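You operate a simulated robot arm through the tools that you are given. There is no shell and no other tool. Be economical: measure what you need, move in short steps, check, and stop when the job is done.

Carry out the task below with a simulated two-armed robot. There is one attempt and no reset: what you move stays moved.

TASK
Take the parcel on the top of the panel bench and put it away on the loading bench. Take the silver can from the top of the panel bench and put it in the inside of the silver good tray. Put the steel coil marked "L" from the top of the panel bench on the box side of the packing bench. Stack the OAT red box from the build bench top on top of the lemon red box. Take the yellow reader that says "35" from the build bench top and leave it on the yellow out mark. Put the blue box labelled "mint" from the build bench top on top of the labelled carton there and the blue box marked "cedar" on the shelf under the fill bench. Pull the glass door of the white machine open. The order is free. Set down upright: parcel, silver can, steel coil, yellow reader, blue box.

Only the result counts: the job must be done as asked and must still hold three seconds after the hand-in. Knocking over, shifting, dropping, spilling or breaking anything else fails it.

THE ROBOT
Two 6-joint arms with two-finger parallel grippers on one trunk, on a base that drives. Base frame: it is fixed to the floor where the robot stands at the start and does not move with it; the origin is under the middle of the robot, x ahead of it, y to its left, z up; the surface under the hand at the start is at about z = 0.8. Units: m, degrees, N and s.
The left shoulder is at the start at [-0.077, 0.177, 0.832], the right one opposite. With the tool pointing down near the work surface each hand reaches from about 0.1 to 0.72 m from the robot's upright axis, wherever it stands, measured 20 degrees to its own side. Places, roughly: blue box [0.75, -3.5, 1]; box side of the packing bench [-1.7, -0.9, 0.8]; glass door of the white machine [-10, -4.8, 1.3]; inside of the silver good tray (15x15 cm) [-3.34, -0.92, 0.86]; labelled carton [0.5, -3.75, 1]; loading bench [-10.7, -7.8, 0.8]; parcel [0.75, -0.25, 0.75]; red box [0.25, -3.5, 1]; shelf under the fill bench [0.5, -7, 0.2]; silver can [0.75, -0.25, 0.75]; steel coil [0.5, -1.75, 0.75]; yellow out mark (16x17 cm) [0.54, -0.16, 0.8]; yellow reader [0.25, -4, 0.75]. Payload 1.57 kg a hand.
Tool frame (each hand has its own): the origin (TCP) lies between the finger pads and is the grasp point; the fingertips stand 0.03 m ahead of it; z points along the fingers, y is the line along which they close. Largest opening 0.08 m; finger width 0.017, thickness 0.012; the body of the gripper, 0.04 by 0.082 m, starts 0.08 m behind the TCP.
Orientation is told as [roll, pitch, yaw] about the base's x, y, z axes, in that order, counted from this pose: with the fingers straight down and closing along the base's y, the tool's x points along the base's -x, its y along +y and its z along -z.

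THE INTERFACE
- The arms move only by the tool play_rows. It takes "left_increments", "right_increments" or both (then of equal length, played together; a hand with none holds still); each is a list of rows, each a list of 7 numbers: the shift along the tool's x, y, z in units of 30 mm (1.0 is 30 mm), then the turn, a rotation vector about the tool's x, y, z in units of 4 degrees (1.0 is 4 degrees), then the finger opening in m, from 0 to 0.08. In form: [[x, y, z, ax, ay, az, claw], ...]. A call has 1 to 12 rows; each row shifts and turns the commanded pose from where the row before left it, along the tool's axes as they then stand. A call with a number of a shift or a turn outside -1 to 1 is refused whole. Rows are played at 5 a second. More than 0.05 m and 8.6 degrees between two rows, or a gripper value outside its range, and nothing of the call is played. Where a pose cannot be reached the arm comes as near as it can. A force on the tool above 40 N (or 10 N above the force at the start of the call, whichever is more), or a blocked arm, ends the call early, and 0.2 s more pass. Each finger travels about 0.072 m/s and halts on what it meets, pressing with about 42 N; the grip force reading is that of the motor and also rises with nothing between the fingers. The clock runs only during rows and for 0.2 s after the last one: add rows that do not move to give the fingers time. It gives the time, the measured TCP pose, the force on the tool (base axes), the opening and the grip force at its end, in the units of the frame above (readings bear some noise), with the torque about the TCP (base axes, N m) and any sound that the robot's microphone picked up, and new pictures: "views" is both (left out), scene, wrist or none (wrist: the cameras of the hands that moved).
- Cameras (640 x 400 px; columns grow to the right, rows downward): "scene" is now at [0.0298, -0.0166, 1.5479]; the picture's right is [-0.24, -0.97, 0.00], its down [-0.79, 0.20, -0.58] and it looks along [0.56, -0.14, -0.82] (base axes); focal length 275 px, centre (320, 200). "left" rides on the left gripper at [0.072, 0.007, -0.122] in its tool frame; the picture's right is [-0.09, 1.00, 0.00], its down [-0.84, -0.08, -0.54] and it looks along [-0.54, -0.05, 0.84] (tool axes); focal length 238 px, centre (320, 200). "right" rides on the right gripper at [0.072, -0.007, -0.122] in its tool frame; the picture's right is [0.09, 1.00, 0.00], its down [-0.84, 0.08, -0.54] and it looks along [-0.54, 0.05, 0.84] (tool axes); focal length 238 px, centre (320, 200). There is no depth. A picture from a camera that has moved, and an enlarged one, comes with that camera's place and axes in the base frame and with its lens.
- lift_body(by): slides the trunk up (or, below 0, down) by that many m; the arms and the scene camera ride with it, the base frame stays. It gives what a move gives, with no picture.
- drive_base(legs): drives the robot by 1 to 6 legs, each [ahead, left, turn to the left] in m, m and degrees, along the robot's own axes; the way and the turn of a leg run together, so that a leg with both is an arc; at most 1.5 m and 180 degrees a leg. The arms and the cameras ride along, it lands a little off, and it stops where it bumps. It gives what a move gives, and a new picture of the scene camera.
- turn_head(pan, tilt): turns the head with the scene camera to pan (to the left, within 143 degrees either way) and tilt (down, from -29 to 69), counted from straight ahead of the robot. It gives what a move gives, and a new picture of the scene camera.
- inspect(camera, box): a new picture of the part [left, top, right, bottom] of that camera's present view, enlarged. It takes no simulated time.
- hand_in(): hands the job in; it is judged then, once.

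Go step by step. Nothing tells you exact positions but the pictures and the camera data: compare them with the known pose of the tool, close in by small moves and look again before you grip or let go. The budget is 217 turns and 260 pictures, counting those below and the enlarged ones. Unless the task says otherwise, let go and move clear before handing in.

The tools are called after ">>>" as name(argument=value, ...) on one line, values as JSON. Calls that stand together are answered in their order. play_rows: Moves the arms, as the interface text tells. Its arguments: {"type":"object","properties":{"left_increments":{"type":"array"},"right_increments":{"type":"array"},"views":{"type":"string","enum":["both","scene","wrist","none"]}},"required":[]} The other tools are called the same way: lift_body (by) slides the trunk up or down; drive_base (legs) drives the base; turn_head (pan, tilt) turns the head that bears the scene camera; inspect (camera, box) takes an enlarged picture of a part of a camera's view; hand_in () hands the job in.

At the start:

```text
time: 0.0
left_position: [0.4128, 0.039, 1.0507]
left_tcp_rot: [-0.1, 0.0, 0.0]
left_ft_force: [-1.3, 0.2, -0.2]
left_torque: [0.0, 0.01, 0.02]
left_width: 0.0799
left_gripper_force: 0.1
right_position: [0.3951, -0.2668, 0.9949]
right_tcp_rot: [0.0, 0.0, -0.1]
right_ft_force: [0.4, 1.1, 0.2]
right_torque: [-0.04, -0.01, -0.03]
right_width: 0.0799
right_gripper_force: 0.0
trunk travel left (down, up): [-0.275, 0.053]
robot x, y, heading: [-0.0007, -0.0031, -0.1]
head pan, tilt: [-13.9, 54.8]
```

scene: 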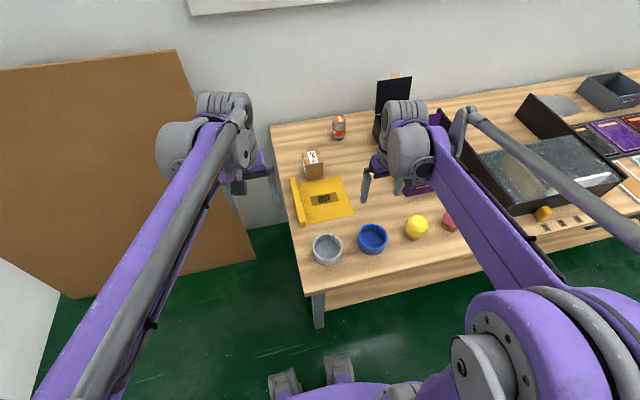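
right: 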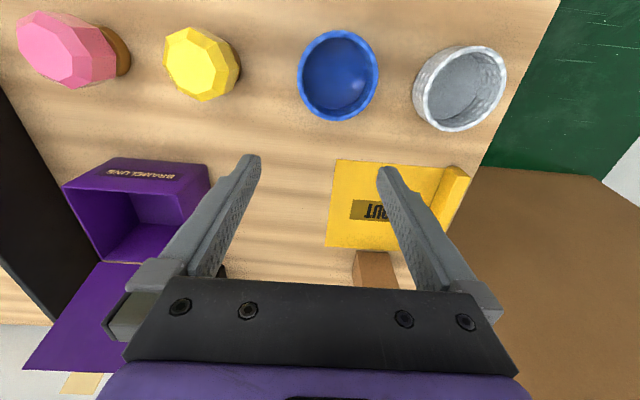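
left: 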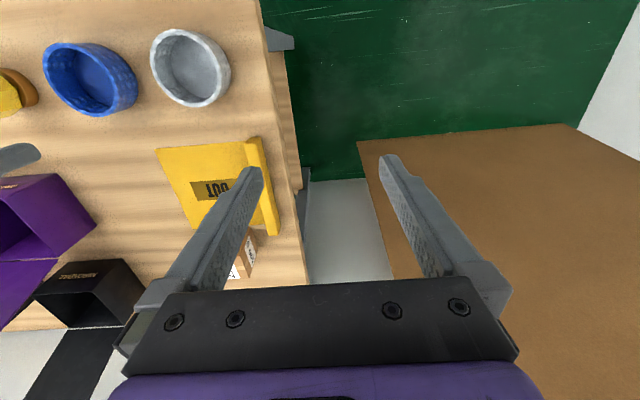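

I see the panel bench ahead with the yellow OUT mark, a small carton (parcel?), a can, bowls and boxes. I enlarge the view of the bench and look around.

>>> inspect(camera="scene", box=[260, 60, 460, 280])

>>> turn_head(pan=-60, tilt=35)

```text
1.82 times, centred on (360, 170) of scene
camera zoom: at [0.0298, -0.0166, 1.5479], right [-0.24, -0.97, 0.0], down [-0.79, 0.2, -0.58], along [0.56, -0.14, -0.82], focal length 500 px, centre (247, 254)
```

zoom: 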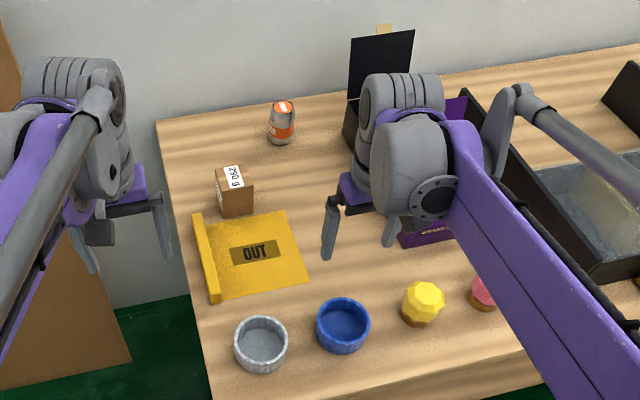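

```text
time: 1.1
left_position: [0.4131, 0.0392, 1.0505]
left_tcp_rot: [0.0, -0.1, 0.0]
left_ft_force: [-0.3, -0.4, 0.1]
left_torque: [0.0, 0.0, 0.01]
left_width: 0.08
left_gripper_force: 0.1
right_position: [0.3947, -0.2687, 0.9954]
right_tcp_rot: [0.0, 0.1, 0.0]
right_ft_force: [0.2, -0.4, -0.6]
right_torque: [0.0, -0.02, 0.03]
right_width: 0.08
right_gripper_force: 0.1
trunk travel left (down, up): [-0.275, 0.053]
robot x, y, heading: [0.0004, 0.0002, -0.1]
head pan, tilt: [-60.0, 35.0]
camera scene: at [0.0037, -0.0754, 1.5759], right [-0.87, -0.5, 0.0], down [-0.29, 0.5, -0.82], along [0.41, -0.71, -0.57], focal length 275 px, centre (320, 200)
```

scene: 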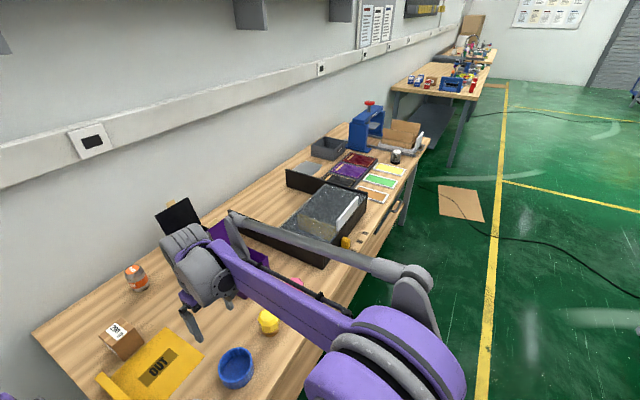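

Benches line the wall to the right: panel, build, fill. I look behind for the packing bench and tray.

>>> turn_head(pan=-143, tilt=25)

>>> turn_head(pan=-95, tilt=15)

>>> turn_head(pan=143, tilt=25)

```text
time: 2.7
left_position: [0.4123, 0.0396, 1.0502]
left_tcp_rot: [0.0, 0.1, 0.0]
left_ft_force: [-0.2, -0.2, -0.1]
left_torque: [0.01, 0.02, 0.0]
left_width: 0.0803
left_gripper_force: 0.2
right_position: [0.3962, -0.2684, 0.9954]
right_tcp_rot: [0.0, 0.1, 0.0]
right_ft_force: [0.6, -0.4, 0.6]
right_torque: [0.01, -0.02, -0.01]
right_width: 0.0801
right_gripper_force: 0.0
trunk travel left (down, up): [-0.275, 0.053]
robot x, y, heading: [-0.0011, -0.001, 0.1]
head pan, tilt: [-143.0, 25.0]
camera scene: at [-0.1139, -0.0547, 1.5917], right [-0.6, 0.8, 0.0], down [0.34, 0.25, -0.91], along [-0.72, -0.55, -0.42], focal length 275 px, centre (320, 200)
```

scene: 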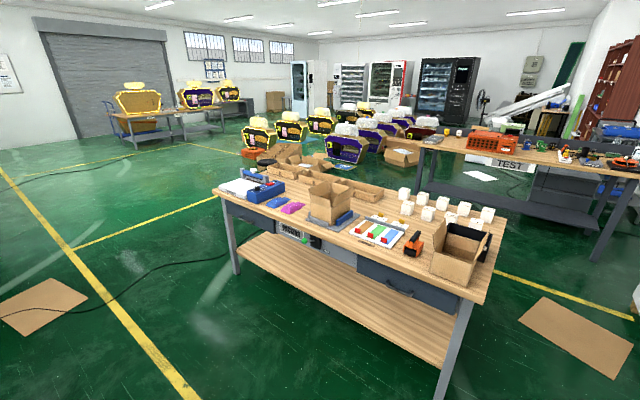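

```text
time: 3.9
left_position: [0.4129, 0.0401, 1.0504]
left_tcp_rot: [0.0, 0.0, 0.0]
left_ft_force: [-0.2, -0.9, 0.0]
left_torque: [0.02, -0.01, 0.03]
left_width: 0.08
left_gripper_force: 0.1
right_position: [0.3955, -0.2675, 0.9957]
right_tcp_rot: [-0.1, 0.0, 0.0]
right_ft_force: [0.3, -0.5, 0.5]
right_torque: [-0.03, -0.01, -0.02]
right_width: 0.08
right_gripper_force: 0.0
trunk travel left (down, up): [-0.275, 0.053]
robot x, y, heading: [-0.001, 0.0012, -0.1]
head pan, tilt: [-95.0, 15.0]
camera scene: at [-0.0485, -0.0922, 1.6079], right [-1.0, 0.09, 0.0], down [0.02, 0.26, -0.97], along [-0.08, -0.96, -0.26], focal length 275 px, centre (320, 200)
```

scene: 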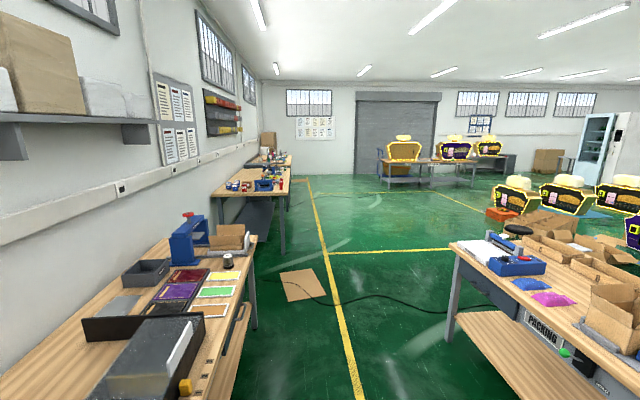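

```text
time: 7.2
left_position: [0.4117, 0.04, 1.0502]
left_tcp_rot: [0.0, 0.0, 0.0]
left_ft_force: [0.0, -0.4, 0.2]
left_torque: [-0.01, 0.0, 0.0]
left_width: 0.08
left_gripper_force: 0.2
right_position: [0.395, -0.2678, 0.9961]
right_tcp_rot: [0.0, 0.1, 0.1]
right_ft_force: [-0.5, 0.6, -0.2]
right_torque: [-0.01, -0.01, -0.04]
right_width: 0.0801
right_gripper_force: 0.0
trunk travel left (down, up): [-0.275, 0.053]
robot x, y, heading: [0.0002, 0.0034, 0.2]
head pan, tilt: [143.0, 25.0]
camera scene: at [-0.1139, 0.0563, 1.5917], right [0.6, 0.8, 0.0], down [0.34, -0.25, -0.91], along [-0.72, 0.55, -0.42], focal length 275 px, centre (320, 200)
```

scene: 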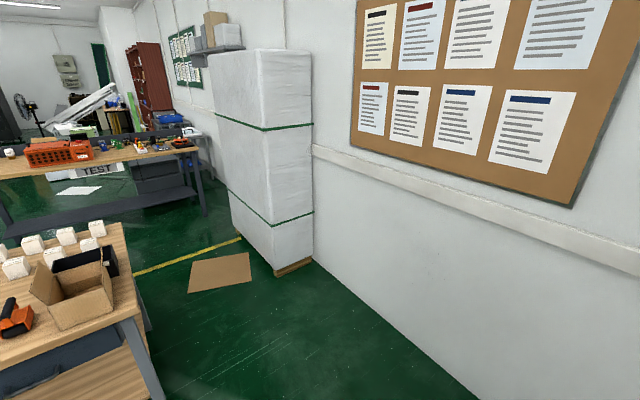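

The layout is clear: packing bench behind, TEST bench with the tray beyond it. I look straight down at the robot's front to see clearance to the panel bench, since the can (about [0.81,-0.28]) is out of reach.

>>> turn_head(pan=-35, tilt=69)

>>> turn_head(pan=-5, tilt=45)

```text
time: 9.9
left_position: [0.4116, 0.0389, 1.0509]
left_tcp_rot: [0.1, 0.0, -0.1]
left_ft_force: [0.9, 0.5, -0.7]
left_torque: [0.02, 0.01, -0.01]
left_width: 0.0802
left_gripper_force: 0.1
right_position: [0.3944, -0.2675, 0.9962]
right_tcp_rot: [0.0, 0.0, -0.2]
right_ft_force: [-1.3, -0.3, -0.5]
right_torque: [0.0, 0.0, -0.01]
right_width: 0.0801
right_gripper_force: 0.0
trunk travel left (down, up): [-0.275, 0.053]
robot x, y, heading: [-0.0035, -0.0048, -0.0]
head pan, tilt: [-35.0, 68.8]
camera scene: at [0.0055, -0.0312, 1.5322], right [-0.57, -0.82, 0.0], down [-0.76, 0.53, -0.36], along [0.3, -0.21, -0.93], focal length 275 px, centre (320, 200)
```

scene: 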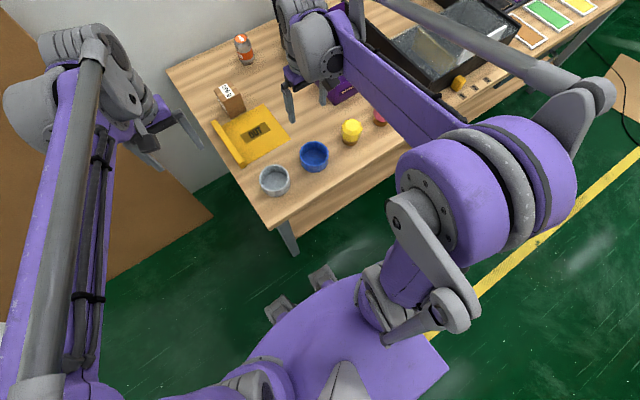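

```text
time: 10.9
left_position: [0.4118, 0.0392, 1.0517]
left_tcp_rot: [0.0, 0.0, 0.0]
left_ft_force: [0.5, 0.1, 0.0]
left_torque: [-0.01, 0.01, -0.01]
left_width: 0.08
left_gripper_force: 0.1
right_position: [0.3948, -0.2681, 0.9965]
right_tcp_rot: [0.0, 0.0, 0.0]
right_ft_force: [0.1, 0.3, -0.4]
right_torque: [-0.02, 0.03, 0.0]
right_width: 0.0801
right_gripper_force: 0.0
trunk travel left (down, up): [-0.275, 0.053]
robot x, y, heading: [0.0019, 0.0011, 0.1]
head pan, tilt: [-5.0, 45.0]
camera scene: at [0.0406, -0.0063, 1.561], right [-0.09, -1.0, 0.0], down [-0.7, 0.06, -0.71], along [0.7, -0.06, -0.71], focal length 275 px, centre (320, 200)
```

scene: 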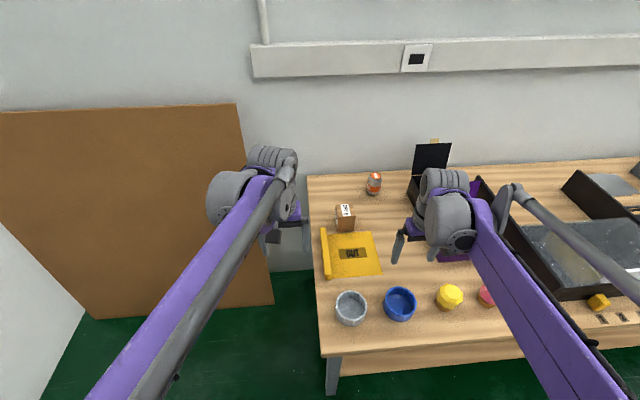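

The can stands at about [0.81,-0.28]; the parcel ("250 g" carton) at [0.65,-0.15]. I shift right and slightly ahead so the left hand faces the can.

>>> drive_base(legs=[[0, -0.3, 0], [0.08, 0, 0]])

```text
time: 14.7
left_position: [0.4914, -0.2586, 1.0517]
left_tcp_rot: [0.0, 0.0, 0.3]
left_ft_force: [0.8, 1.0, -1.0]
left_torque: [-0.02, 0.0, -0.02]
left_width: 0.0802
left_gripper_force: 0.1
right_position: [0.475, -0.5656, 0.9958]
right_tcp_rot: [-0.1, 0.0, 0.3]
right_ft_force: [0.6, 0.3, -0.4]
right_torque: [0.02, 0.02, 0.0]
right_width: 0.0801
right_gripper_force: 0.1
trunk travel left (down, up): [-0.275, 0.053]
robot x, y, heading: [0.0758, -0.2976, 0.3]
head pan, tilt: [-5.0, 45.0]
camera scene: at [0.1194, -0.3062, 1.561], right [-0.08, -1.0, 0.0], down [-0.7, 0.06, -0.71], along [0.7, -0.06, -0.71], focal length 275 px, centre (320, 200)
```

scene: 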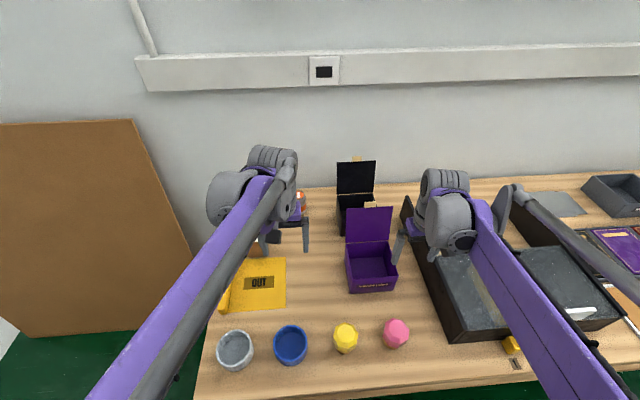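

I tilt the left tool forward 40° to view the can and gain reach.

>>> play_rows(left_increments=[[0, 0, 0, 0, -1, 0, 0.08], [0, 0, 0, 0, -1, 0, 0.08], [0, 0, 0, 0, -1, 0, 0.08], [0, 0, 0, 0, -1, 0, 0.08], [0, 0, 0, 0, -1, 0, 0.08], [0, 0, 0, 0, -1, 0, 0.08], [0, 0, 0, 0, -1, 0, 0.08], [0, 0, 0, 0, -1, 0, 0.08], [0, 0, 0, 0, -1, 0, 0.08], [0, 0, 0, 0, -1, 0, 0.08]], views="both")

```text
time: 16.9
left_position: [0.4882, -0.2591, 1.0518]
left_tcp_rot: [-0.1, -40.1, 0.3]
left_ft_force: [-0.2, 0.8, 0.1]
left_torque: [-0.01, 0.04, 0.02]
left_width: 0.08
left_gripper_force: 0.1
right_position: [0.4755, -0.5655, 0.9963]
right_tcp_rot: [0.0, 0.0, 0.4]
right_ft_force: [0.3, -0.3, 0.8]
right_torque: [0.0, 0.01, 0.0]
right_width: 0.0799
right_gripper_force: 0.0
trunk travel left (down, up): [-0.275, 0.053]
robot x, y, heading: [0.0776, -0.3029, 0.2]
head pan, tilt: [-5.0, 45.0]
camera scene: at [0.1186, -0.3061, 1.5611], right [-0.08, -1.0, 0.0], down [-0.7, 0.06, -0.71], along [0.7, -0.06, -0.71], focal length 275 px, centre (320, 200)
camera left: at [0.3546, -0.2532, 1.0988], right [0.07, 1.0, 0.06], down [0.29, -0.08, 0.95], along [0.95, -0.05, -0.3], focal length 238 px, centre (320, 200)
```

scene: 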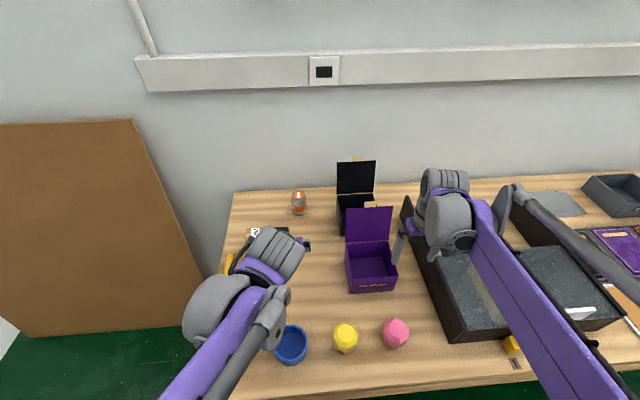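
left: 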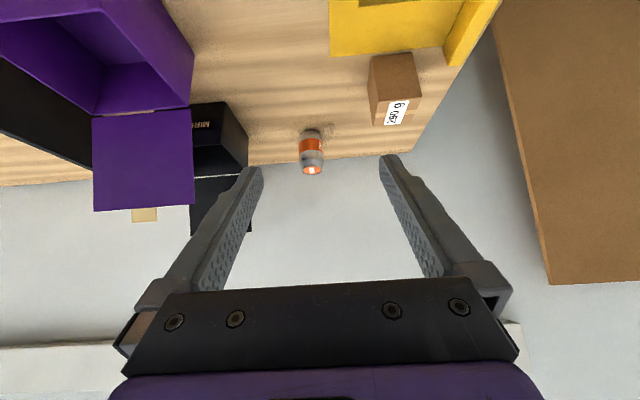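

The can stands at about [0.82,-0.287], 10 cm tall, on z=0.8. I move to a point 12 cm short of it along the tool.

>>> play_rows(left_increments=[[-0.55, -0.117, 0.963, 0, 0, 0, 0.08], [-0.55, -0.117, 0.963, 0, 0, 0, 0.08], [-0.55, -0.117, 0.963, 0, 0, 0, 0.08], [-0.55, -0.117, 0.963, 0, 0, 0, 0.08], [-0.55, -0.117, 0.963, 0, 0, 0, 0.08], [-0.55, -0.117, 0.963, 0, 0, 0, 0.08], [-0.55, -0.117, 0.963, 0, 0, 0, 0.08], [-0.55, -0.117, 0.963, 0, 0, 0, 0.08]], views="wrist")

```text
time: 18.7
left_position: [0.741, -0.284, 0.9603]
left_tcp_rot: [0.0, -40.0, 0.3]
left_ft_force: [-0.9, -0.4, 0.6]
left_torque: [0.01, 0.03, 0.01]
left_width: 0.0801
left_gripper_force: 0.0
right_position: [0.4764, -0.5663, 0.9945]
right_tcp_rot: [0.0, 0.0, 0.3]
right_ft_force: [0.5, -0.4, -0.8]
right_torque: [-0.02, 0.05, -0.01]
right_width: 0.08
right_gripper_force: 0.1
trunk travel left (down, up): [-0.275, 0.053]
robot x, y, heading: [0.0762, -0.3008, 0.1]
head pan, tilt: [-5.0, 45.0]
camera left: at [0.6068, -0.2778, 1.0081], right [0.07, 1.0, 0.06], down [0.29, -0.08, 0.95], along [0.95, -0.05, -0.3], focal length 238 px, centre (320, 200)
```

left: 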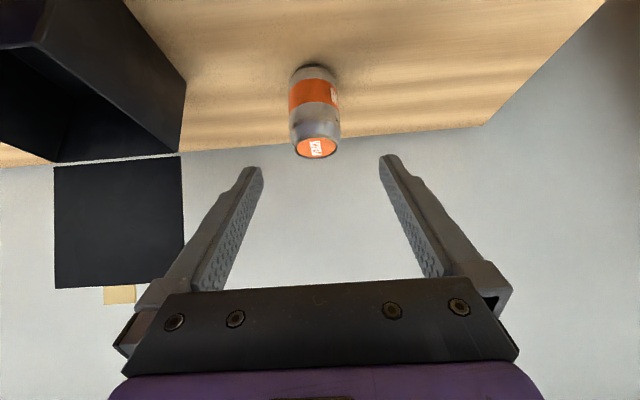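

The can is centred between the fingers, at about [0.828,-0.288], top z 0.88. I advance along the tool and close.

>>> play_rows(left_increments=[[0.04, -0.02, 0.92, 0, 0, 0, 0.08], [0.04, -0.02, 0.92, 0, 0, 0, 0.08], [0.04, -0.02, 0.92, 0, 0, 0, 0.08], [0.04, -0.02, 0.92, 0, 0, 0, 0.08], [0.04, -0.02, 0.92, 0, 0, 0, 0.08], [0, 0, 0, 0, 0, 0, 0.08], [0, 0, 0, 0, 0, 0, 0.04], [0, 0, 0, 0, 0, 0, 0.04], [0, 0, 0, 0, 0, 0, 0.04], [0, 0, 0, 0, 0, 0, 0.04]], views="wrist")

```text
time: 20.9
left_position: [0.8241, -0.2886, 0.8482]
left_tcp_rot: [0.0, -40.1, 0.3]
left_ft_force: [-0.1, 0.6, 0.4]
left_torque: [-0.01, -0.03, 0.01]
left_width: 0.0521
left_gripper_force: 41.9
right_position: [0.475, -0.5669, 0.997]
right_tcp_rot: [0.1, 0.2, 0.3]
right_ft_force: [0.5, -0.2, 0.1]
right_torque: [-0.01, 0.05, 0.02]
right_width: 0.08
right_gripper_force: 0.0
trunk travel left (down, up): [-0.275, 0.053]
robot x, y, heading: [0.0771, -0.2988, 0.2]
head pan, tilt: [-5.0, 45.0]
camera left: at [0.6895, -0.2828, 0.8955], right [0.07, 1.0, 0.06], down [0.29, -0.08, 0.95], along [0.95, -0.05, -0.3], focal length 238 px, centre (320, 200)
```

left: 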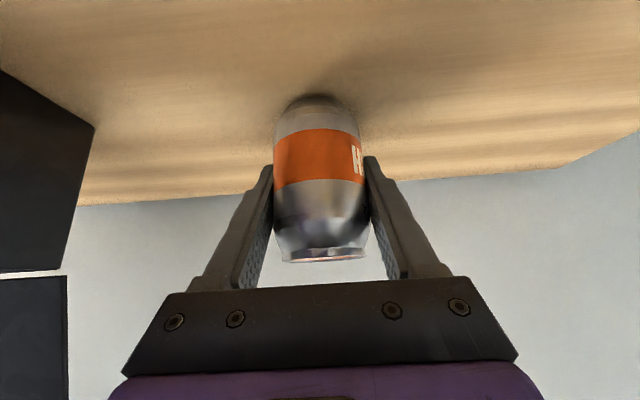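

Gripped (0.052 wide). I lift and withdraw.

>>> play_rows(left_increments=[[-0.77, 0, -0.92, 0, 0, 0, 0.04], [-0.77, 0, -0.92, 0, 0, 0, 0.04], [-0.77, 0, -0.92, 0, 0, 0, 0.04], [-0.77, 0, -0.92, 0, 0, 0, 0.04], [-0.77, 0, -0.92, 0, 0, 0, 0.04], [0.99, 0, -0.83, 0, 0, 0, 0.04], [0.99, 0, -0.83, 0, 0, 0, 0.04], [0.99, 0, -0.83, 0, 0, 0, 0.04], [0.99, 0, -0.83, 0, 0, 0, 0.04], [0.99, 0, -0.83, 0, 0, 0, 0.04], [0.99, 0, -0.83, 0, 0, 0, 0.04], [0.99, 0, -0.83, 0, 0, 0, 0.04]], views="wrist")

>>> turn_head(pan=-60, tilt=40)

```text
time: 23.5
left_position: [0.5483, -0.2907, 1.0287]
left_tcp_rot: [-0.1, -40.0, 0.3]
left_ft_force: [0.4, 0.3, 0.1]
left_torque: [0.01, 0.01, 0.02]
left_width: 0.04
left_gripper_force: 0.0
right_position: [0.4738, -0.565, 0.9959]
right_tcp_rot: [0.1, 0.0, 0.3]
right_ft_force: [-0.7, 0.5, 0.2]
right_torque: [0.02, 0.02, 0.0]
right_width: 0.0801
right_gripper_force: 0.1
trunk travel left (down, up): [-0.275, 0.053]
robot x, y, heading: [0.0781, -0.2996, 0.3]
head pan, tilt: [-5.0, 45.0]
camera left: at [0.4143, -0.2838, 1.0759], right [0.07, 1.0, 0.06], down [0.29, -0.08, 0.95], along [0.95, -0.05, -0.3], focal length 238 px, centre (320, 200)
```

left: 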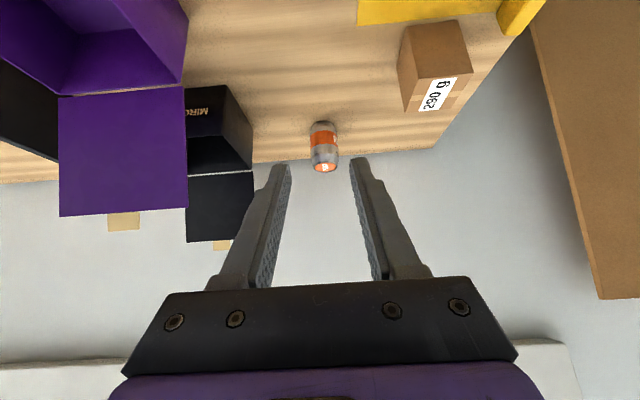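

```text
time: 24.8
left_position: [0.5498, -0.2899, 1.0285]
left_tcp_rot: [-0.1, -39.9, 0.4]
left_ft_force: [0.1, -0.3, 0.0]
left_torque: [-0.02, -0.02, 0.0]
left_width: 0.0398
left_gripper_force: 0.0
right_position: [0.4748, -0.5667, 0.9951]
right_tcp_rot: [-0.1, 0.0, 0.4]
right_ft_force: [-0.9, 0.4, -0.4]
right_torque: [0.0, 0.02, -0.02]
right_width: 0.0798
right_gripper_force: 0.0
trunk travel left (down, up): [-0.275, 0.053]
robot x, y, heading: [0.0777, -0.2992, 0.3]
head pan, tilt: [-60.0, 40.0]
camera scene: at [0.0808, -0.3729, 1.5683], right [-0.86, -0.5, 0.0], down [-0.32, 0.56, -0.77], along [0.39, -0.66, -0.64], focal length 275 px, centre (320, 200)
```

scene: 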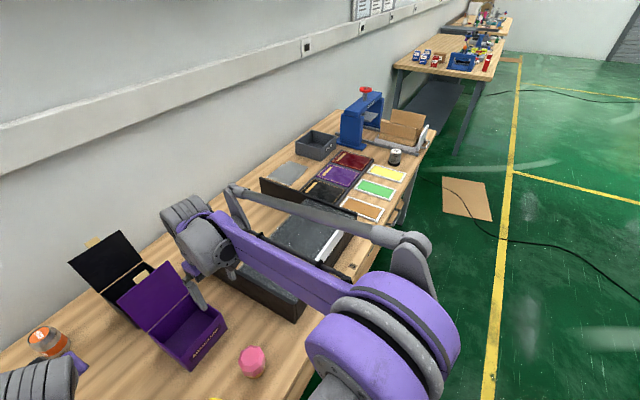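

The can slipped out but is still standing in place at about [0.83,-0.291]; I had gripped its rounded shoulder. I flatten the tool to -64° and come lower on the cylindrical band.

>>> play_rows(left_increments=[[0, 0, 0, 0, -1, 0, 0.08], [0, 0, 0, 0, -1, 0, 0.08], [0, 0, 0, 0, -1, 0, 0.08], [0, 0, 0, 0, -1, 0, 0.08], [0, 0, 0, 0, -1, 0, 0.08], [0, 0, 0, 0, -1, 0, 0.08], [0.2, 0, 0.95, 0, 0, 0, 0.08], [0.2, 0, 0.95, 0, 0, 0, 0.08], [0.2, 0, 0.95, 0, 0, 0, 0.08], [0.2, 0, 0.95, 0, 0, 0, 0.08]], views="wrist")

```text
time: 27.0
left_position: [0.6464, -0.289, 0.956]
left_tcp_rot: [0.0, -64.0, 0.2]
left_ft_force: [0.2, 0.1, 0.0]
left_torque: [0.03, 0.01, 0.02]
left_width: 0.08
left_gripper_force: 0.1
right_position: [0.4755, -0.5664, 0.9963]
right_tcp_rot: [0.0, 0.1, 0.3]
right_ft_force: [-0.3, 0.2, 0.0]
right_torque: [0.01, 0.01, 0.02]
right_width: 0.08
right_gripper_force: 0.1
trunk travel left (down, up): [-0.275, 0.053]
robot x, y, heading: [0.0776, -0.302, 0.4]
head pan, tilt: [-60.0, 40.0]
camera left: at [0.5041, -0.2836, 0.9457], right [0.04, 1.0, 0.08], down [-0.12, -0.08, 0.99], along [0.99, -0.05, 0.12], focal length 238 px, centre (320, 200)
```

left: 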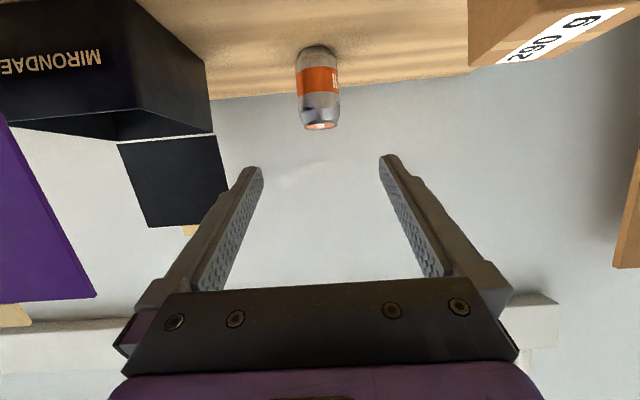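

Centre of can confirmed at [0.828,-0.289]. I turn back 8° and advance straight along the tool, then close.

>>> play_rows(left_increments=[[0, 0, 0, 0, 1, 0, 0.08], [0, 0, 0, 0, 1, 0, 0.08], [-0.02, 0, 0.9, 0, 0, 0, 0.08], [-0.02, 0, 0.9, 0, 0, 0, 0.08], [-0.02, 0, 0.9, 0, 0, 0, 0.08], [-0.02, 0, 0.9, 0, 0, 0, 0.08], [-0.02, 0, 0.9, 0, 0, 0, 0.08], [-0.02, 0, 0.9, 0, 0, 0, 0.08], [-0.02, 0, 0.9, 0, 0, 0, 0.08], [-0.02, 0, 0.9, 0, 0, 0, 0.08]], views="none")

>>> play_rows(left_increments=[[0, 0, 0, 0, 0, 0, 0.02], [0, 0, 0, 0, 0, 0, 0.02], [0, 0, 0, 0, 0, 0, 0.02], [-0.4, 0, -0.28, 0, 0, 0, 0.02], [-0.4, 0, -0.28, 0, 0, 0, 0.02]], views="wrist")

```text
time: 29.2
left_position: [0.8282, -0.2895, 0.8403]
left_tcp_rot: [0.1, -55.9, 0.2]
left_ft_force: [0.5, -0.4, -0.1]
left_torque: [0.03, 0.0, 0.03]
left_width: 0.0801
left_gripper_force: 0.0
right_position: [0.4757, -0.5646, 0.9955]
right_tcp_rot: [0.1, -0.1, 0.3]
right_ft_force: [0.6, -0.3, -1.2]
right_torque: [0.01, 0.03, -0.02]
right_width: 0.0799
right_gripper_force: 0.0
trunk travel left (down, up): [-0.275, 0.053]
robot x, y, heading: [0.0816, -0.3003, 0.4]
head pan, tilt: [-60.0, 40.0]
```

```text
time: 30.4
left_position: [0.8265, -0.2882, 0.8707]
left_tcp_rot: [0.0, -56.0, 0.3]
left_ft_force: [-0.2, -0.1, -1.2]
left_torque: [-0.02, -0.03, -0.05]
left_width: 0.0521
left_gripper_force: 42.1
right_position: [0.4746, -0.566, 0.9959]
right_tcp_rot: [-0.1, 0.0, 0.3]
right_ft_force: [-0.1, 0.2, -0.1]
right_torque: [-0.02, 0.0, 0.0]
right_width: 0.08
right_gripper_force: 0.2
trunk travel left (down, up): [-0.275, 0.053]
robot x, y, heading: [0.0784, -0.3015, 0.3]
head pan, tilt: [-60.0, 40.0]
camera left: at [0.6843, -0.282, 0.8796], right [0.05, 1.0, 0.08], down [0.02, -0.08, 1.0], along [1.0, -0.05, -0.02], focal length 238 px, centre (320, 200)
```

left: 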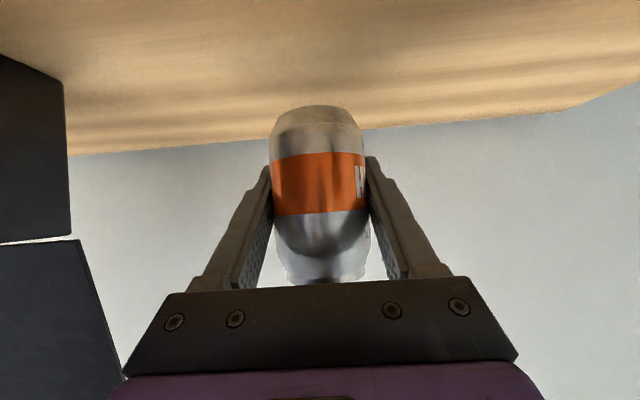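

It is lifted this time. I raise it gently and withdraw, then check.

>>> play_rows(left_increments=[[-0.58, 0, -0.39, 0, 0, 0, 0.02], [-0.58, 0, -0.39, 0, 0, 0, 0.02], [-0.58, 0, -0.39, 0, 0, 0, 0.02], [-0.58, 0, -0.39, 0, 0, 0, 0.02], [-0.58, 0, -0.39, 0, 0, 0, 0.02], [-0.58, 0, -0.39, 0, 0, 0, 0.02], [-0.58, 0, -0.39, 0, 0, 0, 0.02], [0.5, 0, -0.75, 0, 0, 0, 0.02], [0.5, 0, -0.75, 0, 0, 0, 0.02], [0.5, 0, -0.75, 0, 0, 0, 0.02], [0.5, 0, -0.75, 0, 0, 0, 0.02], [0.5, 0, -0.75, 0, 0, 0, 0.02]], views="none")

>>> play_rows(left_increments=[[0.5, 0, -0.75, 0, 0, 0, 0.02], [0.5, 0, -0.75, 0, 0, 0, 0.02], [0.5, 0, -0.75, 0, 0, 0, 0.02], [0.5, 0, -0.75, 0, 0, 0, 0.02], [0.5, 0, -0.75, 0, 0, 0, 0.02]], views="wrist")

```text
time: 33.0
left_position: [0.6939, -0.2879, 1.0196]
left_tcp_rot: [-0.1, -56.0, 0.2]
left_ft_force: [-0.2, 0.0, -2.3]
left_torque: [0.01, -0.02, -0.05]
left_width: 0.0518
left_gripper_force: 41.9
right_position: [0.4744, -0.5655, 0.9963]
right_tcp_rot: [0.1, 0.0, 0.3]
right_ft_force: [0.0, -0.3, 0.3]
right_torque: [-0.02, 0.0, -0.02]
right_width: 0.0802
right_gripper_force: 0.1
trunk travel left (down, up): [-0.275, 0.053]
robot x, y, heading: [0.0781, -0.2985, 0.2]
head pan, tilt: [-60.0, 40.0]
```

```text
time: 34.2
left_position: [0.5553, -0.2879, 1.0195]
left_tcp_rot: [-0.1, -56.0, 0.2]
left_ft_force: [0.1, -0.4, -1.1]
left_torque: [0.0, -0.01, 0.01]
left_width: 0.0521
left_gripper_force: 42.2
right_position: [0.4745, -0.5649, 0.9963]
right_tcp_rot: [0.0, -0.1, 0.3]
right_ft_force: [-0.1, 0.4, 0.6]
right_torque: [0.04, -0.03, 0.0]
right_width: 0.0799
right_gripper_force: 0.0
trunk travel left (down, up): [-0.275, 0.053]
robot x, y, heading: [0.0781, -0.2999, 0.2]
head pan, tilt: [-60.0, 40.0]
camera left: at [0.4139, -0.2819, 1.0274], right [0.05, 1.0, 0.08], down [0.02, -0.08, 1.0], along [1.0, -0.05, -0.02], focal length 238 px, centre (320, 200)
```

left: 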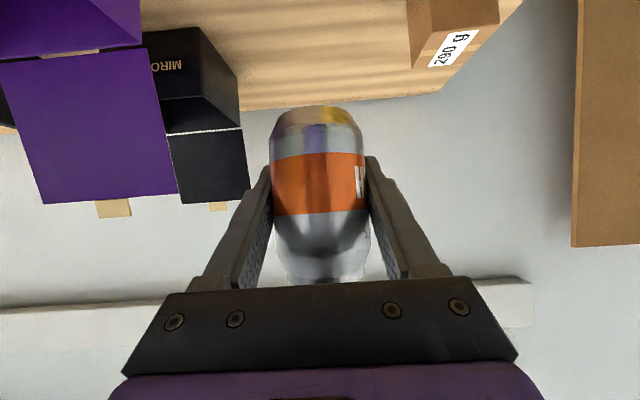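

The can is held upright (bottom 4 cm below the TCP). Next, drive along the bench to the steel coil near [0.38,-1.68].

>>> drive_base(legs=[[-0.12, 0, 0], [0, -1.2, 0]])

>>> turn_head(pan=-25, tilt=50)

```text
time: 45.6
left_position: [0.4225, -1.4776, 1.0187]
left_tcp_rot: [0.0, -56.1, -1.4]
left_ft_force: [0.4, -0.1, -1.8]
left_torque: [0.02, -0.01, -0.01]
left_width: 0.0522
left_gripper_force: 42.5
right_position: [0.3337, -1.7527, 0.9951]
right_tcp_rot: [0.0, -0.1, -1.4]
right_ft_force: [-0.6, -0.9, -0.3]
right_torque: [-0.03, -0.01, 0.02]
right_width: 0.08
right_gripper_force: 0.1
trunk travel left (down, up): [-0.275, 0.053]
robot x, y, heading: [-0.0562, -1.4754, -1.4]
head pan, tilt: [-60.0, 40.0]
camera scene: at [-0.0547, -1.549, 1.5683], right [-0.88, -0.48, 0.0], down [-0.31, 0.56, -0.77], along [0.37, -0.67, -0.64], focal length 275 px, centre (320, 200)
```

scene: 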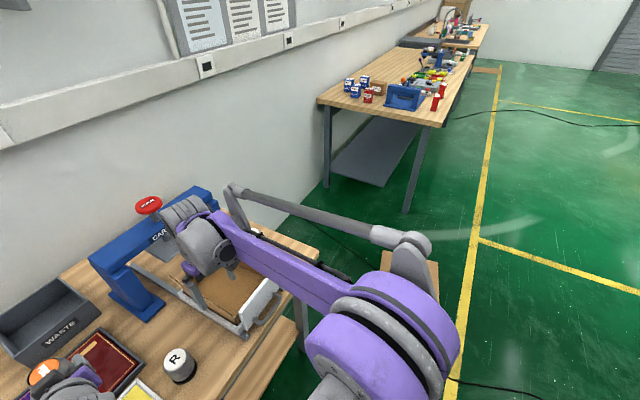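

```text
time: 46.6
left_position: [0.4242, -1.4773, 1.0181]
left_tcp_rot: [0.0, -56.0, -1.4]
left_ft_force: [0.1, -0.1, -1.4]
left_torque: [0.01, -0.02, -0.04]
left_width: 0.0522
left_gripper_force: 41.9
right_position: [0.3329, -1.7537, 0.9964]
right_tcp_rot: [0.0, 0.0, -1.4]
right_ft_force: [-0.2, -0.3, 0.7]
right_torque: [0.01, 0.01, 0.0]
right_width: 0.0801
right_gripper_force: 0.1
trunk travel left (down, up): [-0.275, 0.053]
robot x, y, heading: [-0.0566, -1.4788, -1.3]
head pan, tilt: [-25.0, 50.0]
camera scene: at [-0.0265, -1.5086, 1.5542], right [-0.44, -0.9, 0.0], down [-0.69, 0.34, -0.64], along [0.58, -0.29, -0.77], focal length 275 px, centre (320, 200)
```

scene: 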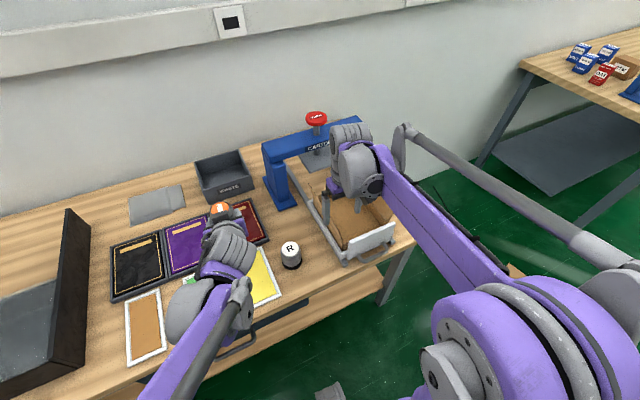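

The visible coil is marked "R". I look for the "L" coil with the right camera and a closer look.

>>> inspect(camera="right", box=[0, 0, 640, 400])

>>> inspect(camera="scene", box=[240, 100, 440, 280])

```text
1.00 times, centred on (320, 200) of right (not enlarged: the box is as wide or as high as the picture)
camera zoom: at [0.2612, -1.7583, 1.1174], right [-0.07, 1.0, 0.0], down [0.84, 0.06, 0.54], along [0.54, 0.04, -0.84], focal length 238 px, centre (320, 200)
```

zoom: 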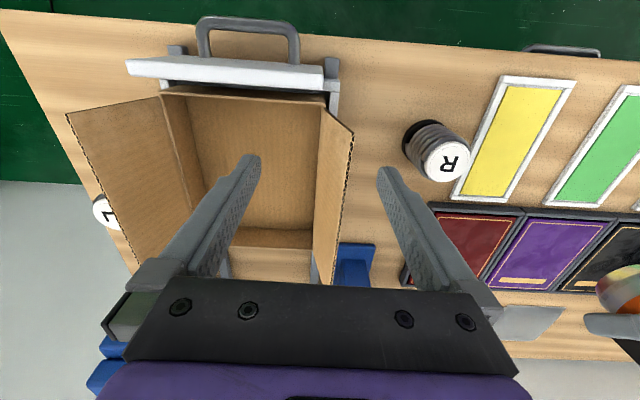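

```text
2.22 times, centred on (340, 190) of scene
camera zoom: at [-0.0265, -1.5086, 1.5542], right [-0.44, -0.9, 0.0], down [-0.69, 0.34, -0.64], along [0.58, -0.29, -0.77], focal length 611 px, centre (276, 222)
```

zoom: 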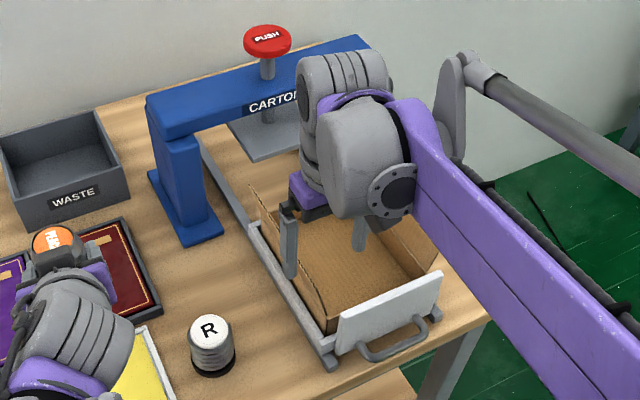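

The "L" coil is beyond the carton, at about [0.46,-2.03]. I drive 0.3 m right and look.

>>> drive_base(legs=[[0, -0.3, 0]])

>>> inspect(camera="right", box=[0, 0, 640, 400])

```text
time: 49.8
left_position: [0.4184, -1.7718, 1.0178]
left_tcp_rot: [0.0, -56.0, -1.3]
left_ft_force: [-0.1, 0.6, -1.6]
left_torque: [0.04, -0.05, 0.01]
left_width: 0.052
left_gripper_force: 42.1
right_position: [0.3278, -2.0469, 0.996]
right_tcp_rot: [0.0, 0.0, -1.2]
right_ft_force: [1.1, 0.7, -0.6]
right_torque: [-0.04, -0.01, -0.02]
right_width: 0.0798
right_gripper_force: 0.1
trunk travel left (down, up): [-0.275, 0.053]
robot x, y, heading: [-0.0606, -1.7711, -1.5]
head pan, tilt: [-25.0, 50.0]
camera scene: at [-0.0329, -1.803, 1.5542], right [-0.44, -0.9, 0.0], down [-0.69, 0.34, -0.64], along [0.58, -0.28, -0.77], focal length 275 px, centre (320, 200)
```

scene: 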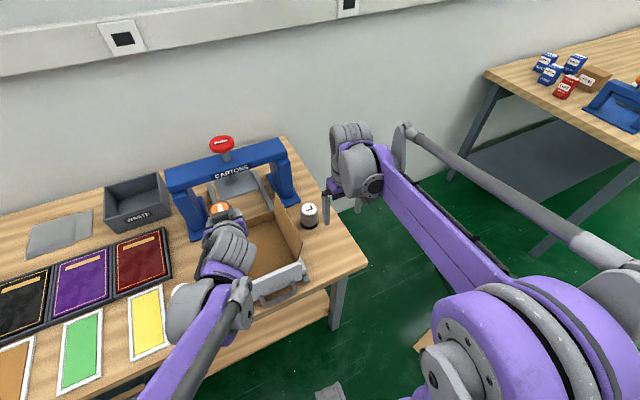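

```text
1.00 times, centred on (320, 200) of right (not enlarged: the box is as wide or as high as the picture)
camera zoom: at [0.2555, -2.0518, 1.1174], right [-0.07, 1.0, 0.0], down [0.84, 0.06, 0.54], along [0.54, 0.04, -0.84], focal length 238 px, centre (320, 200)
```

zoom: 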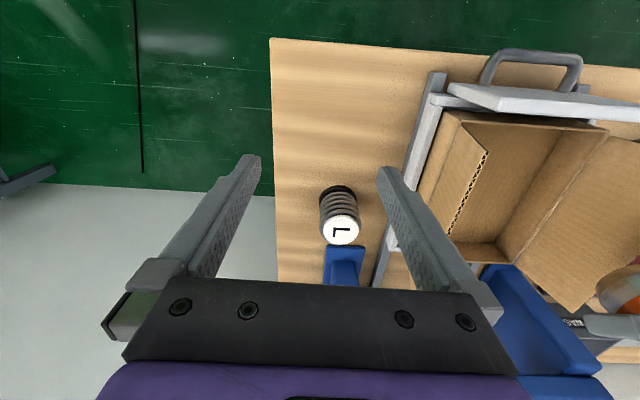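

The "L" coil stands upright at about [0.46,-2.008], roughly 7 cm tall. I bring the right hand above it and look again.

>>> play_rows(right_increments=[[-0.87, 0.28, 0.4, 0, 0, 0, 0.08], [-0.87, 0.28, 0.4, 0, 0, 0, 0.08], [-0.87, 0.28, 0.4, 0, 0, 0, 0.08], [-0.87, 0.28, 0.4, 0, 0, 0, 0.08], [-0.87, 0.28, 0.4, 0, 0, 0, 0.08]], views="wrist")

```text
time: 51.0
left_position: [0.4182, -1.7701, 1.0185]
left_tcp_rot: [0.0, -56.0, -1.3]
left_ft_force: [0.0, 0.2, -0.8]
left_torque: [0.04, -0.01, -0.01]
left_width: 0.0519
left_gripper_force: 42.1
right_position: [0.4633, -2.0073, 0.9345]
right_tcp_rot: [0.0, 0.0, -1.2]
right_ft_force: [0.4, -0.2, 0.7]
right_torque: [0.03, 0.02, -0.02]
right_width: 0.0799
right_gripper_force: 0.0
trunk travel left (down, up): [-0.275, 0.053]
robot x, y, heading: [-0.0639, -1.7701, -1.1]
head pan, tilt: [-25.0, 50.0]
camera right: at [0.3901, -2.0122, 1.0557], right [-0.07, 1.0, 0.0], down [0.84, 0.06, 0.54], along [0.54, 0.04, -0.84], focal length 238 px, centre (320, 200)
```

right: 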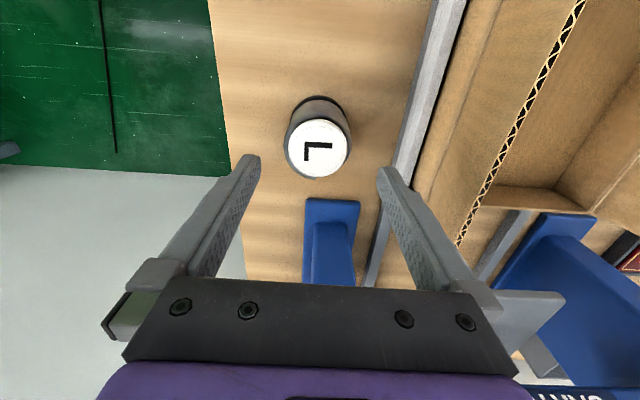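

The coil is centred. I go down to z≈0.837 and grip.

>>> play_rows(right_increments=[[0, -0.01, 0.81, 0, 0, 0, 0.08], [0, -0.01, 0.81, 0, 0, 0, 0.08], [0, -0.01, 0.81, 0, 0, 0, 0.08], [0, -0.01, 0.81, 0, 0, 0, 0.08], [0, 0, 0, 0, 0, 0, 0.08], [0, 0, 0, 0, 0, 0, 0.02], [0, 0, 0, 0, 0, 0, 0.02], [0, 0, 0, 0, 0, 0, 0.02], [0, 0, 0, 0, 0, 0, 0.02]], views="wrist")

```text
time: 53.0
left_position: [0.418, -1.7707, 1.0185]
left_tcp_rot: [0.0, -56.0, -1.2]
left_ft_force: [0.3, 0.7, -1.6]
left_torque: [-0.03, -0.02, -0.01]
left_width: 0.0516
left_gripper_force: 41.6
right_position: [0.4597, -2.0077, 0.8384]
right_tcp_rot: [0.0, 0.0, -1.2]
right_ft_force: [-0.3, 1.0, -0.2]
right_torque: [-0.02, -0.03, 0.01]
right_width: 0.0587
right_gripper_force: 41.9
trunk travel left (down, up): [-0.275, 0.053]
robot x, y, heading: [-0.0621, -1.7742, -1.3]
head pan, tilt: [-25.0, 50.0]
camera right: at [0.387, -2.013, 0.9594], right [-0.07, 1.0, 0.0], down [0.84, 0.06, 0.54], along [0.54, 0.04, -0.84], focal length 238 px, centre (320, 200)
```

right: 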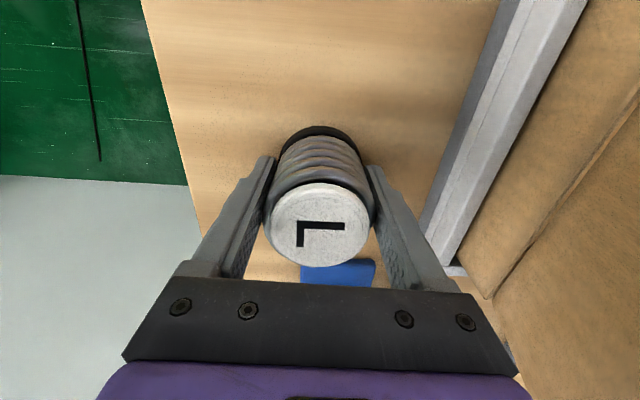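

Gripped at 0.059 (bottom 3.8 cm below TCP). I lift it clear.

>>> play_rows(right_increments=[[0, 0, -0.7, 0, 0, 0, 0.02], [0, 0, -0.7, 0, 0, 0, 0.02], [0, 0, -0.9, 0, 0, 0, 0.02], [0, 0, -0.9, 0, 0, 0, 0.02], [0, 0, -0.9, 0, 0, 0, 0.02], [0, 0, -0.9, 0, 0, 0, 0.02], [0.9, 0, 0, 0, 0, 0, 0.02], [0.9, 0, 0, 0, 0, 0, 0.02], [0.9, 0, 0, 0, 0, 0, 0.02], [0.9, 0, 0, 0, 0, 0, 0.02]], views="wrist")

>>> turn_head(pan=-143, tilt=30)

```text
time: 55.2
left_position: [0.4155, -1.7705, 1.0199]
left_tcp_rot: [0.0, -56.0, -1.2]
left_ft_force: [0.0, 0.2, -1.5]
left_torque: [0.01, 0.0, 0.03]
left_width: 0.052
left_gripper_force: 42.3
right_position: [0.3521, -2.0051, 0.9881]
right_tcp_rot: [0.0, 0.0, -1.2]
right_ft_force: [0.3, -0.3, -1.4]
right_torque: [-0.02, -0.03, -0.01]
right_width: 0.0586
right_gripper_force: 42.0
trunk travel left (down, up): [-0.275, 0.053]
robot x, y, heading: [-0.0612, -1.7722, -1.2]
head pan, tilt: [-25.0, 50.0]
camera right: at [0.2791, -2.0097, 1.1107], right [-0.07, 1.0, 0.0], down [0.84, 0.06, 0.54], along [0.54, 0.04, -0.84], focal length 238 px, centre (320, 200)
```

right: 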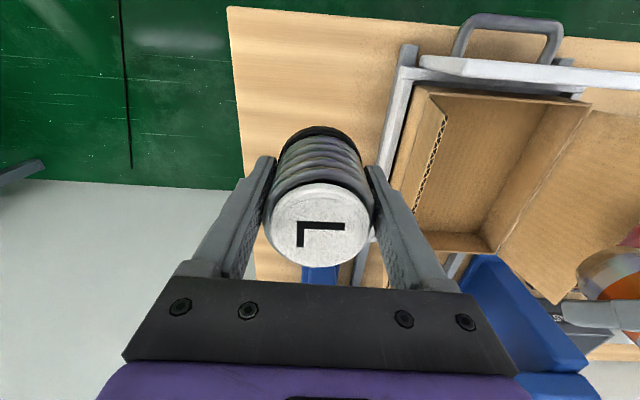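

```text
time: 57.1
left_position: [0.4179, -1.7696, 1.0178]
left_tcp_rot: [-0.1, -56.0, -1.3]
left_ft_force: [0.2, 0.6, -0.9]
left_torque: [-0.01, -0.04, -0.03]
left_width: 0.0519
left_gripper_force: 41.7
right_position: [0.351, -2.0047, 0.988]
right_tcp_rot: [0.0, 0.0, -1.2]
right_ft_force: [0.1, -0.6, -1.4]
right_torque: [-0.04, -0.01, -0.01]
right_width: 0.0585
right_gripper_force: 42.0
trunk travel left (down, up): [-0.275, 0.053]
robot x, y, heading: [-0.06, -1.77, -1.3]
head pan, tilt: [-143.0, 30.0]
camera scene: at [-0.1753, -1.822, 1.5837], right [-0.59, 0.81, 0.0], down [0.41, 0.29, -0.87], along [-0.7, -0.51, -0.5], focal length 275 px, centre (320, 200)
```

scene: 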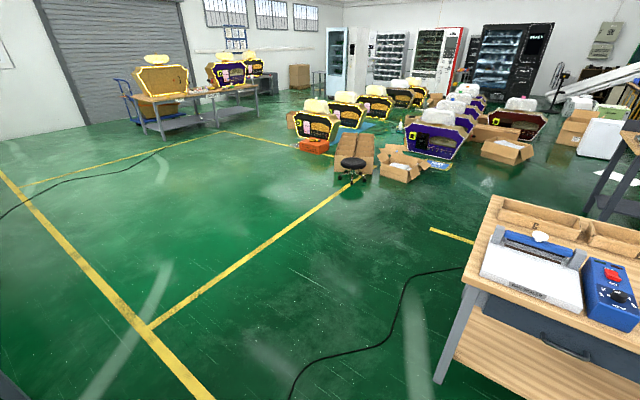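

Coil and can are both held. The packing bench spans roughly x -1.09…-1.9, y -0.05…-1.8, so "box side" is its far half (x≈-1.7). I drive around into the aisle between it and the TEST bench.

>>> drive_base(legs=[[-0.6, 0, 1.2], [0, -0.75, 0], [-1.4, 0, 0], [-0.4, 0, 0]])

>>> turn_head(pan=60, tilt=35)

```text
time: 76.0
left_position: [-2.0383, -2.457, 1.0179]
left_tcp_rot: [0.0, -56.0, -1.3]
left_ft_force: [-0.3, -0.4, -0.9]
left_torque: [-0.02, 0.01, -0.03]
left_width: 0.0522
left_gripper_force: 41.8
right_position: [-2.1049, -2.6898, 0.9882]
right_tcp_rot: [0.0, -0.1, -1.3]
right_ft_force: [-0.5, -0.2, -1.3]
right_torque: [0.01, 0.02, 0.0]
right_width: 0.0585
right_gripper_force: 41.8
trunk travel left (down, up): [-0.275, 0.053]
robot x, y, heading: [-2.5213, -2.4555, -1.3]
head pan, tilt: [-143.0, 30.0]
camera scene: at [-2.6317, -2.506, 1.5838], right [-0.58, 0.81, 0.0], down [0.41, 0.29, -0.87], along [-0.7, -0.51, -0.5], focal length 275 px, centre (320, 200)
```

scene: 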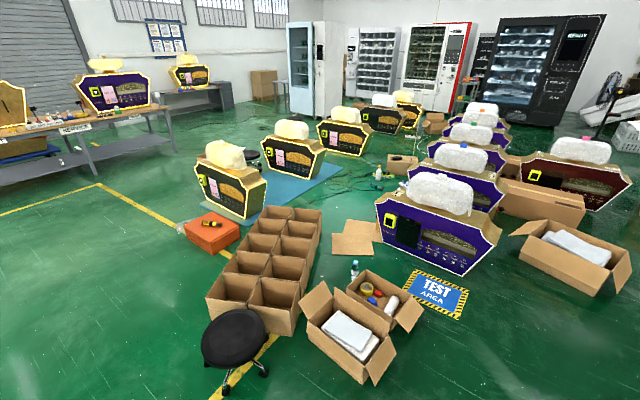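

```text
time: 78.9
left_position: [-2.0382, -2.4564, 1.0182]
left_tcp_rot: [0.0, -56.0, -1.3]
left_ft_force: [-0.1, -0.3, -1.6]
left_torque: [0.0, -0.03, 0.0]
left_width: 0.0519
left_gripper_force: 41.8
right_position: [-2.1038, -2.6908, 0.9889]
right_tcp_rot: [0.0, 0.0, -1.3]
right_ft_force: [-0.2, -0.2, -1.4]
right_torque: [0.0, 0.02, 0.0]
right_width: 0.0588
right_gripper_force: 42.0
trunk travel left (down, up): [-0.275, 0.053]
robot x, y, heading: [-2.5207, -2.4546, -1.3]
head pan, tilt: [60.0, 35.0]
camera scene: at [-2.5122, -2.378, 1.5759], right [0.85, -0.52, 0.0], down [-0.3, -0.49, -0.82], along [0.43, 0.7, -0.57], focal length 275 px, centre (320, 200)
```

scene: 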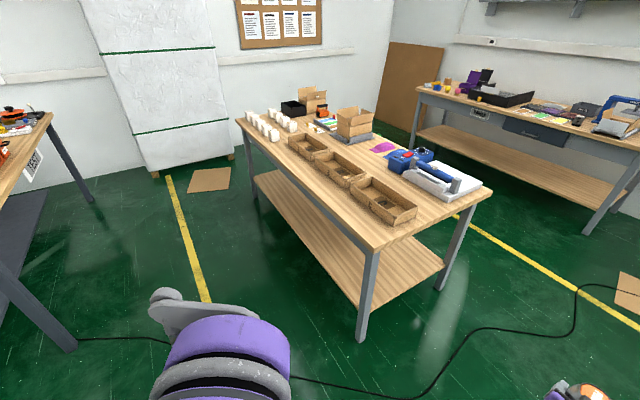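

The aisle is visible; three carton trays sit along the packing bench's far edge. I enlarge the bench and the test bench.

>>> inspect(camera="scene", box=[220, 75, 500, 255])

>>> turn_head(pan=110, tilt=30)

```text
2.22 times, centred on (360, 165) of scene
camera zoom: at [-2.5122, -2.378, 1.5759], right [0.85, -0.52, 0.0], down [-0.3, -0.49, -0.82], along [0.43, 0.7, -0.57], focal length 611 px, centre (231, 278)
```

zoom: 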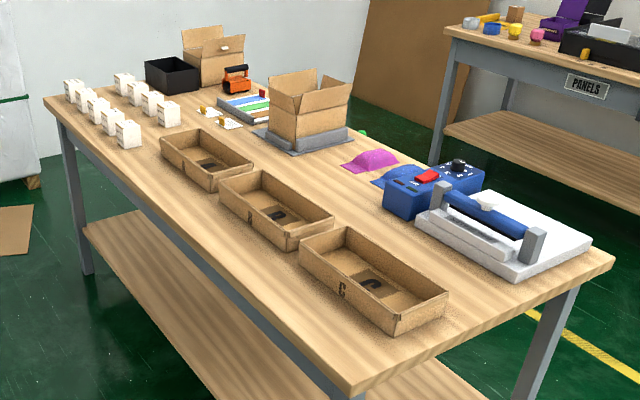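

```text
time: 80.1
left_position: [-2.0378, -2.4556, 1.019]
left_tcp_rot: [0.0, -56.1, -1.3]
left_ft_force: [-1.0, -0.5, -2.1]
left_torque: [0.0, 0.0, -0.02]
left_width: 0.052
left_gripper_force: 41.9
right_position: [-2.1039, -2.6899, 0.9888]
right_tcp_rot: [0.0, 0.0, -1.4]
right_ft_force: [-0.6, -0.9, -1.0]
right_torque: [0.01, 0.0, 0.0]
right_width: 0.0587
right_gripper_force: 41.9
trunk travel left (down, up): [-0.275, 0.053]
robot x, y, heading: [-2.5168, -2.4571, -1.2]
head pan, tilt: [110.0, 30.0]
camera scene: at [-2.587, -2.3676, 1.5837], right [0.95, 0.32, 0.0], down [0.16, -0.47, -0.87], along [-0.28, 0.82, -0.5], focal length 275 px, centre (320, 200)
```

scene: 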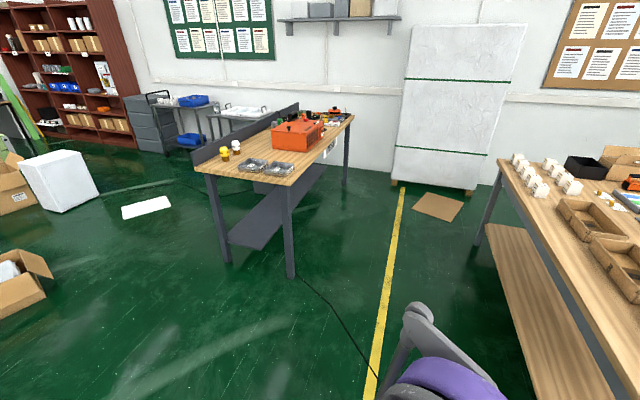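

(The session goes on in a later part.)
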